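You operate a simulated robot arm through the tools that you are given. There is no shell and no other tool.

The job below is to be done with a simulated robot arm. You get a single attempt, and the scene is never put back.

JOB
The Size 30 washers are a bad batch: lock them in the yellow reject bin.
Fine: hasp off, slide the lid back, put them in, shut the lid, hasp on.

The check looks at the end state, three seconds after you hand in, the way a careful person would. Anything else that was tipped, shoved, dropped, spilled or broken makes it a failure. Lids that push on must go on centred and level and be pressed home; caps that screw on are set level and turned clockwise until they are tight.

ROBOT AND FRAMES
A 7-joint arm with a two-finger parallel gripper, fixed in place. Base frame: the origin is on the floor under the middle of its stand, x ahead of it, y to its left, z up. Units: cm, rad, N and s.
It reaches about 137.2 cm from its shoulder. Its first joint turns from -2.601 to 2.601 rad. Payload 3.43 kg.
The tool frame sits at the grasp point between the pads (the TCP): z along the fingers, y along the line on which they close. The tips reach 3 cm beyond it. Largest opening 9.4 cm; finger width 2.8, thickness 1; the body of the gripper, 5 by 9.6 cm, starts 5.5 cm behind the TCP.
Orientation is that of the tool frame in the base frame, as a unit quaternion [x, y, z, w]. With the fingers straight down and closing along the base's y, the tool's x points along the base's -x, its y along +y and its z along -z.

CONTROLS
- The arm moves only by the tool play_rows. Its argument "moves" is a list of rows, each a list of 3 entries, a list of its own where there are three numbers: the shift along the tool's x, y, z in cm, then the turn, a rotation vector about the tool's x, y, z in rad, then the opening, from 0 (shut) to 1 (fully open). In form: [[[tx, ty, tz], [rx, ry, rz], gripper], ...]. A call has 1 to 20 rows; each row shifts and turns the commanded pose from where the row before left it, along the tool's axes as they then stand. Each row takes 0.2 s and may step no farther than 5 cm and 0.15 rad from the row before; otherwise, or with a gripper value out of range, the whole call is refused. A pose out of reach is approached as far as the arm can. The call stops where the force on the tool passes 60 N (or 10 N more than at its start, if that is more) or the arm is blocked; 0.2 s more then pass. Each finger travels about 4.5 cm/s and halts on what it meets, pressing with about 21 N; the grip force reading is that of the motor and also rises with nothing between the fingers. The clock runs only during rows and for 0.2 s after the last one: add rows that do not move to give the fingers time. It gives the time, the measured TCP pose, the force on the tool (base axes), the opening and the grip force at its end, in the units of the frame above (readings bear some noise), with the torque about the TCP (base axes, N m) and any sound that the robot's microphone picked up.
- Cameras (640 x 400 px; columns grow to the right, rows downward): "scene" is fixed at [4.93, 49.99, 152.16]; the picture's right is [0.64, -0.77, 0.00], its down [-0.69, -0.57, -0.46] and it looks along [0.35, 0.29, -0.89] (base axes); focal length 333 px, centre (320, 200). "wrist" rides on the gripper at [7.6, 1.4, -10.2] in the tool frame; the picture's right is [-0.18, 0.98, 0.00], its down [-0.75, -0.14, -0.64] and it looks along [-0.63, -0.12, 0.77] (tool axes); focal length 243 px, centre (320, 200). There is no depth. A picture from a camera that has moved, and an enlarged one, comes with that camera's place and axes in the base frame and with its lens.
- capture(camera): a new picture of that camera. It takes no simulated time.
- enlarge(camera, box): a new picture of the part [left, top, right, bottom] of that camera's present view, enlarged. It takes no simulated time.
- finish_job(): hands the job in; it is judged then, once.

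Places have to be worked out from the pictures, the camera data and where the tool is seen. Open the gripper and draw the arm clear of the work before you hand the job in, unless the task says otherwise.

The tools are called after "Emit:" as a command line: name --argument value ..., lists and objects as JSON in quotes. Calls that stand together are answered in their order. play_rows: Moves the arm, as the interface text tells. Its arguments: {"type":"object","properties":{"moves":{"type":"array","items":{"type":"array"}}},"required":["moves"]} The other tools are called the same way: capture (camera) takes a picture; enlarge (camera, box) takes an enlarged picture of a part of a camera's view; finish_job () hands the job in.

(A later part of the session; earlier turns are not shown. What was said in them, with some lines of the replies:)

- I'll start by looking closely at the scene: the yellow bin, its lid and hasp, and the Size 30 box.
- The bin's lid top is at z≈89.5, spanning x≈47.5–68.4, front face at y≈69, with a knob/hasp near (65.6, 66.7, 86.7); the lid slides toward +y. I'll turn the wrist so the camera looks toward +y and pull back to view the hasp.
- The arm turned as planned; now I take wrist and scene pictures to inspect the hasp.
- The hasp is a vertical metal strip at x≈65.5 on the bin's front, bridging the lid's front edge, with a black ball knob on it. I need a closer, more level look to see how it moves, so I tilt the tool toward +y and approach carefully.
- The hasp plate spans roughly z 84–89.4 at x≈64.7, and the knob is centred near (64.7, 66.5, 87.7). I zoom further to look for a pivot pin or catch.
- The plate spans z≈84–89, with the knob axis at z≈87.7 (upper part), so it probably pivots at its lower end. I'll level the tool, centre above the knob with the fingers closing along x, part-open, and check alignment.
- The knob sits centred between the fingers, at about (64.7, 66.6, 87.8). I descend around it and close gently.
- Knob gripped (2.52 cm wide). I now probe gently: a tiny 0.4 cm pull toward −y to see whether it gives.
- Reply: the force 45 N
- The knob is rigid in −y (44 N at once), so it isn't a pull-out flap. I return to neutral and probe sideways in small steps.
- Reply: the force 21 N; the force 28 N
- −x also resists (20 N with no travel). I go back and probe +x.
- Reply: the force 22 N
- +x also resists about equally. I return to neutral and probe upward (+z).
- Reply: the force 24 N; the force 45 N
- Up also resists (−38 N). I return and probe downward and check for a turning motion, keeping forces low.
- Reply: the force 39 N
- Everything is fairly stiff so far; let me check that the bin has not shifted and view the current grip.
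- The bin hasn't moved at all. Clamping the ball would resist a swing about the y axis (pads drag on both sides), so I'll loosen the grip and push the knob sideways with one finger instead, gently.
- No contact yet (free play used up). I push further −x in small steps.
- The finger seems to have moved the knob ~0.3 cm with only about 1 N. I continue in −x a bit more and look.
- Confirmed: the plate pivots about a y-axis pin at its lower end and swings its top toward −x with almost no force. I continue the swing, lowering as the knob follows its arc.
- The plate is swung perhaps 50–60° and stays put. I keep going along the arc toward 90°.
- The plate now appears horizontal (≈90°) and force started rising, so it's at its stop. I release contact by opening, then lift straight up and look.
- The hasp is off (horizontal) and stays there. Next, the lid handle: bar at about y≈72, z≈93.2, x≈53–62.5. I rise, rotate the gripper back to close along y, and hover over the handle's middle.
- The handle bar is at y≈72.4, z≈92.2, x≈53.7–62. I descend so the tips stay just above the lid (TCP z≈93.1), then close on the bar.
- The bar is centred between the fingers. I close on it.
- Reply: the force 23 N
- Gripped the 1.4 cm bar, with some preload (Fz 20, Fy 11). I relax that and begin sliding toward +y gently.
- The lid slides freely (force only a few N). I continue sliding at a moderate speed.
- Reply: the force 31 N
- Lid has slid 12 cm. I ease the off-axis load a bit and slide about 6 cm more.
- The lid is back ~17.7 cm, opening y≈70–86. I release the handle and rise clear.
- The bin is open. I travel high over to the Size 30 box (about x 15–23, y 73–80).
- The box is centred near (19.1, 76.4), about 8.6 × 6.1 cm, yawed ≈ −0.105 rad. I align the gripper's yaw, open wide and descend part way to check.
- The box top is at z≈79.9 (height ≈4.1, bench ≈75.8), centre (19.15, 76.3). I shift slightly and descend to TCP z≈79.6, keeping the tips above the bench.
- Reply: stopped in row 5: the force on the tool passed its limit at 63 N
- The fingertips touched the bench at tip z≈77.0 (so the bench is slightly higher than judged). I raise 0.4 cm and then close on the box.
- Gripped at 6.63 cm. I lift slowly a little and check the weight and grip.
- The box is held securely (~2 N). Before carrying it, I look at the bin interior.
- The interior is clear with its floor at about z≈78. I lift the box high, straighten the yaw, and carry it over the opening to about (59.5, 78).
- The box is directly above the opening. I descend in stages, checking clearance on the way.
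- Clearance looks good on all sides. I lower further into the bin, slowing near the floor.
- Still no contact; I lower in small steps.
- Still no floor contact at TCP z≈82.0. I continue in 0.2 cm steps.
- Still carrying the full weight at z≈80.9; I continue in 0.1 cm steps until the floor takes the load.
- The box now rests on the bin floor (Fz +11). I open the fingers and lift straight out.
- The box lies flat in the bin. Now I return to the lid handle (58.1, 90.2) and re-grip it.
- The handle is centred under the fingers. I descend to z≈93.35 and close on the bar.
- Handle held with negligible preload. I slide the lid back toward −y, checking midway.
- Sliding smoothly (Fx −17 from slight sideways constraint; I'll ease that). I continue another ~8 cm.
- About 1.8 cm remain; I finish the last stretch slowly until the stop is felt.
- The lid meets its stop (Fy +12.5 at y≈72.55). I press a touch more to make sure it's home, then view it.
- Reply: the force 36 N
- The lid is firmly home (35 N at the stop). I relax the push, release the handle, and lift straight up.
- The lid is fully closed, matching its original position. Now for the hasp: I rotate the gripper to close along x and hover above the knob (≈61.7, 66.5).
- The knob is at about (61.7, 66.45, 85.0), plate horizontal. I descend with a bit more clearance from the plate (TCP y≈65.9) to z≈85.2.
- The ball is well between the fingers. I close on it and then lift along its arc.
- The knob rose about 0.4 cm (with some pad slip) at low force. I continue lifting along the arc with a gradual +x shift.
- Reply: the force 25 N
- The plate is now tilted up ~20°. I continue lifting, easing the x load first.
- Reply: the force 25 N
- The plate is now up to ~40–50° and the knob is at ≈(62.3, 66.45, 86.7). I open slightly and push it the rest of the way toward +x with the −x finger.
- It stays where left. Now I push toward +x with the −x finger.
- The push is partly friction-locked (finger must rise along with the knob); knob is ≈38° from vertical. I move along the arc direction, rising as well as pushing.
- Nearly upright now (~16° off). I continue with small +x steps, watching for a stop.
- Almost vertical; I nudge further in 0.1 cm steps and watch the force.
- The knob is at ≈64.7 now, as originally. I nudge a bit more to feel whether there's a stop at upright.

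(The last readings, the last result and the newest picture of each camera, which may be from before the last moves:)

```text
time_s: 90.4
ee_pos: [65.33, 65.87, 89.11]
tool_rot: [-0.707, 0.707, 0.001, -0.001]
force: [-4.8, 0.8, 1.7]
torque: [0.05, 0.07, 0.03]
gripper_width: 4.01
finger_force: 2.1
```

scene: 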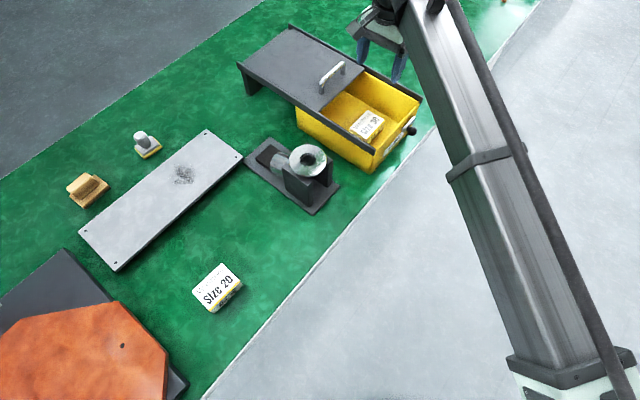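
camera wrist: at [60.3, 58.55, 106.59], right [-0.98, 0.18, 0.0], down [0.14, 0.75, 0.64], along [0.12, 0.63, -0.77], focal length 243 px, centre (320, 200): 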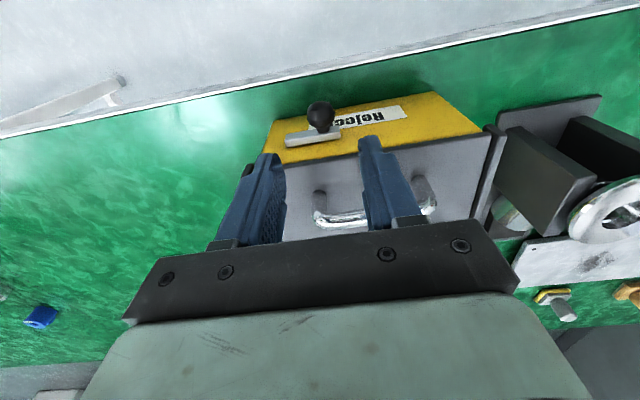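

Emit:
play_rows --moves '[[[0, -0.1, 0], [0, 0, 0], 0.4], [[0, -0.1, 0], [0, 0, 0], 0.4], [[0, 0, 0], [0, 0, 0], 0.4]]'

Emit:
enlarge --camera "wrist" --box '[240, 100, 420, 250]'

```text
time_s: 91.2
ee_pos: [65.72, 65.84, 89.06]
tool_rot: [-0.707, 0.707, -0.001, 0.0]
force: [-10.8, -3.8, 1.2]
torque: [-0.03, 0.12, 0.21]
gripper_width: 4.35
finger_force: 5.5
```

```text
2.67 times, centred on (330, 175) of wrist
camera zoom: at [64.25, 58.23, 99.32], right [-0.98, 0.18, 0.0], down [0.14, 0.75, 0.64], along [0.12, 0.63, -0.77], focal length 647 px, centre (293, 267)
```

zoom: 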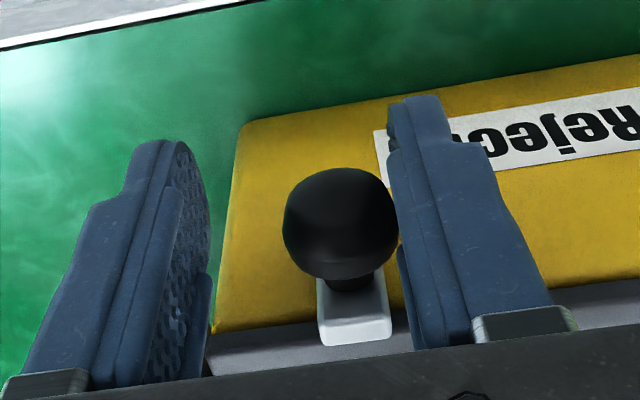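

The hasp is hard against its upright stop, as in the original state. I back the finger off, open a bit, lift straight up, and inspect.

Emit:
play_rows --moves '[[[0, 0.3, 0], [0, 0, 0], 0.4], [[0, 0.3, 0], [0, 0, 0], 0.45], [[0, 0.2, 0], [0, 0, 0], 0.55], [[0, 0, 0], [0, 0, 0], 0.6], [[0, 0, -2], [0, 0, 0], 0.6], [[0, 0, -3], [0, 0, 0], 0.6], [[0, 0, -4], [0, 0, 0], 0.6], [[0, 0, -4], [0, 0, 0], 0.6], [[0, 0, 0], [0, 0, 0], 0.6]]'

Emit:
enlarge --camera "wrist" --box '[240, 60, 420, 220]'

Emit:
enlarge --camera "scene" --box '[360, 70, 440, 180]'

```text
time_s: 93.2
ee_pos: [64.81, 65.85, 102.18]
tool_rot: [-0.707, 0.707, 0.0, 0.0]
force: [0.7, -0.1, -0.7]
torque: [-0.01, -0.03, -0.04]
gripper_width: 5.6
finger_force: 0.1
```

```text
2.50 times, centred on (330, 140) of wrist
camera zoom: at [63.42, 58.22, 112.38], right [-0.98, 0.18, 0.0], down [0.14, 0.75, 0.64], along [0.12, 0.63, -0.77], focal length 606 px, centre (295, 350)
```

zoom: 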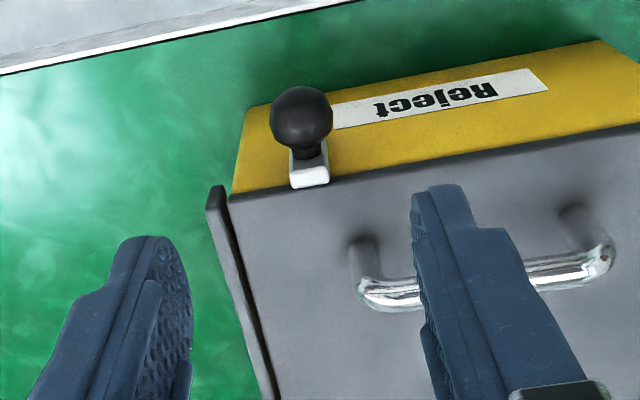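

```text
3.64 times, centred on (400, 125) of scene
camera zoom: at [4.93, 49.99, 152.16], right [0.64, -0.77, 0.0], down [-0.69, -0.57, -0.46], along [0.35, 0.29, -0.89], focal length 1210 px, centre (29, 473)
```

zoom: 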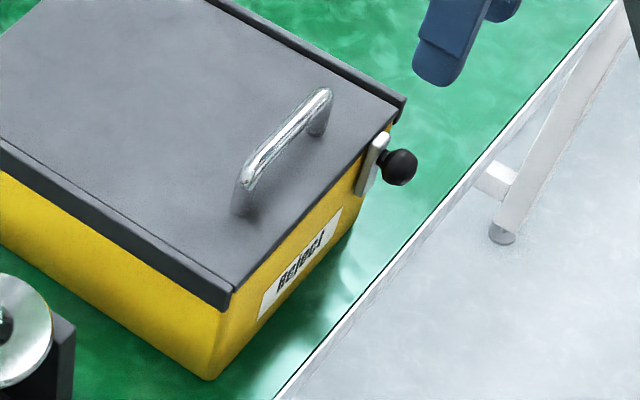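

The bin now looks exactly as at the start: lid closed, hasp upright. I draw the arm clear with the gripper open and take a final overall picture.

Emit:
play_rows --moves '[[[3.5, 0, -1], [0, 0, 0], 0.9], [[4, 0, -0.5], [0, 0, 0], 1], [[4, 0, 0], [0, 0, 0], 1], [[4, 0, 0], [0, 0, 0], 1], [[0, 0, 0], [0, 0, 0], 1], [[0, 0, 0], [0, 0, 0], 1]]'

Emit:
capture --camera "scene"

Emit:
enlarge --camera "scene" --box '[390, 90, 430, 130]'

```text
time_s: 94.6
ee_pos: [64.65, 50.38, 103.59]
tool_rot: [0.708, -0.707, 0.001, -0.001]
force: [0.5, 1.0, 0.1]
torque: [0.02, -0.01, 0.01]
gripper_width: 9.4
finger_force: 0.0
```

```text
taken
```

scene: 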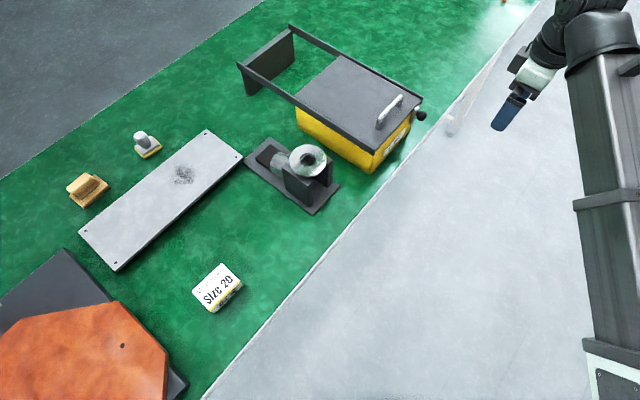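

```text
10.00 times, centred on (410, 110) of scene
camera zoom: at [4.93, 49.99, 152.16], right [0.64, -0.77, 0.0], down [-0.69, -0.57, -0.46], along [0.35, 0.29, -0.89], focal length 3329 px, centre (-580, 1100)
```

zoom: 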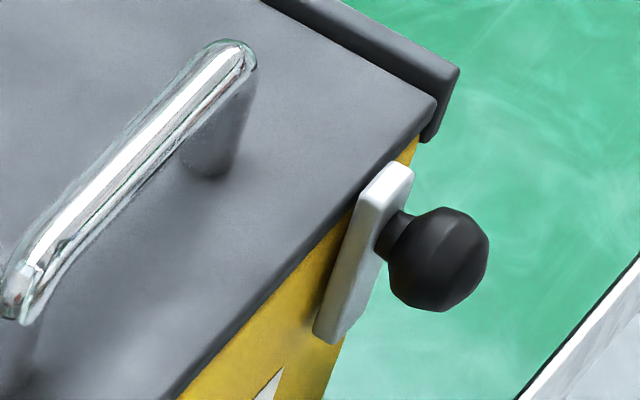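

The final pictures show the lid shut, the hasp upright against its stop, the Size 30 box inside, and everything else where it was. The arm is clear with the gripper open, so I hand the job in.

Emit:
finish_job

```text
The job is handed in.
```

The Size 30 washers are in the yellow reject bin, with the lid shut and the hasp back on. I've handed the job in, but no result has come back yet.

- **Washers:** the Size 30 box is sitting flat on the bin floor. It was the only Size 30 box in view.
- **Lid:** it is closed hard against its stop, in the same place as at the start.
- **Hasp:** it is upright against its stop, as I found it.
- **Everything else:** the final picture shows the Size 20 box and the other items where they were. The arm is clear with the gripper open.

Two contacts along the way:
- **Hasp:** before I found which way it turns, I pulled on the knob with about 45 N. The bin did not move.
- **Bench:** the fingertips pressed the bench at about 63 N beside the Size 30 box, before I picked it up. I saw no mark or movement from that.
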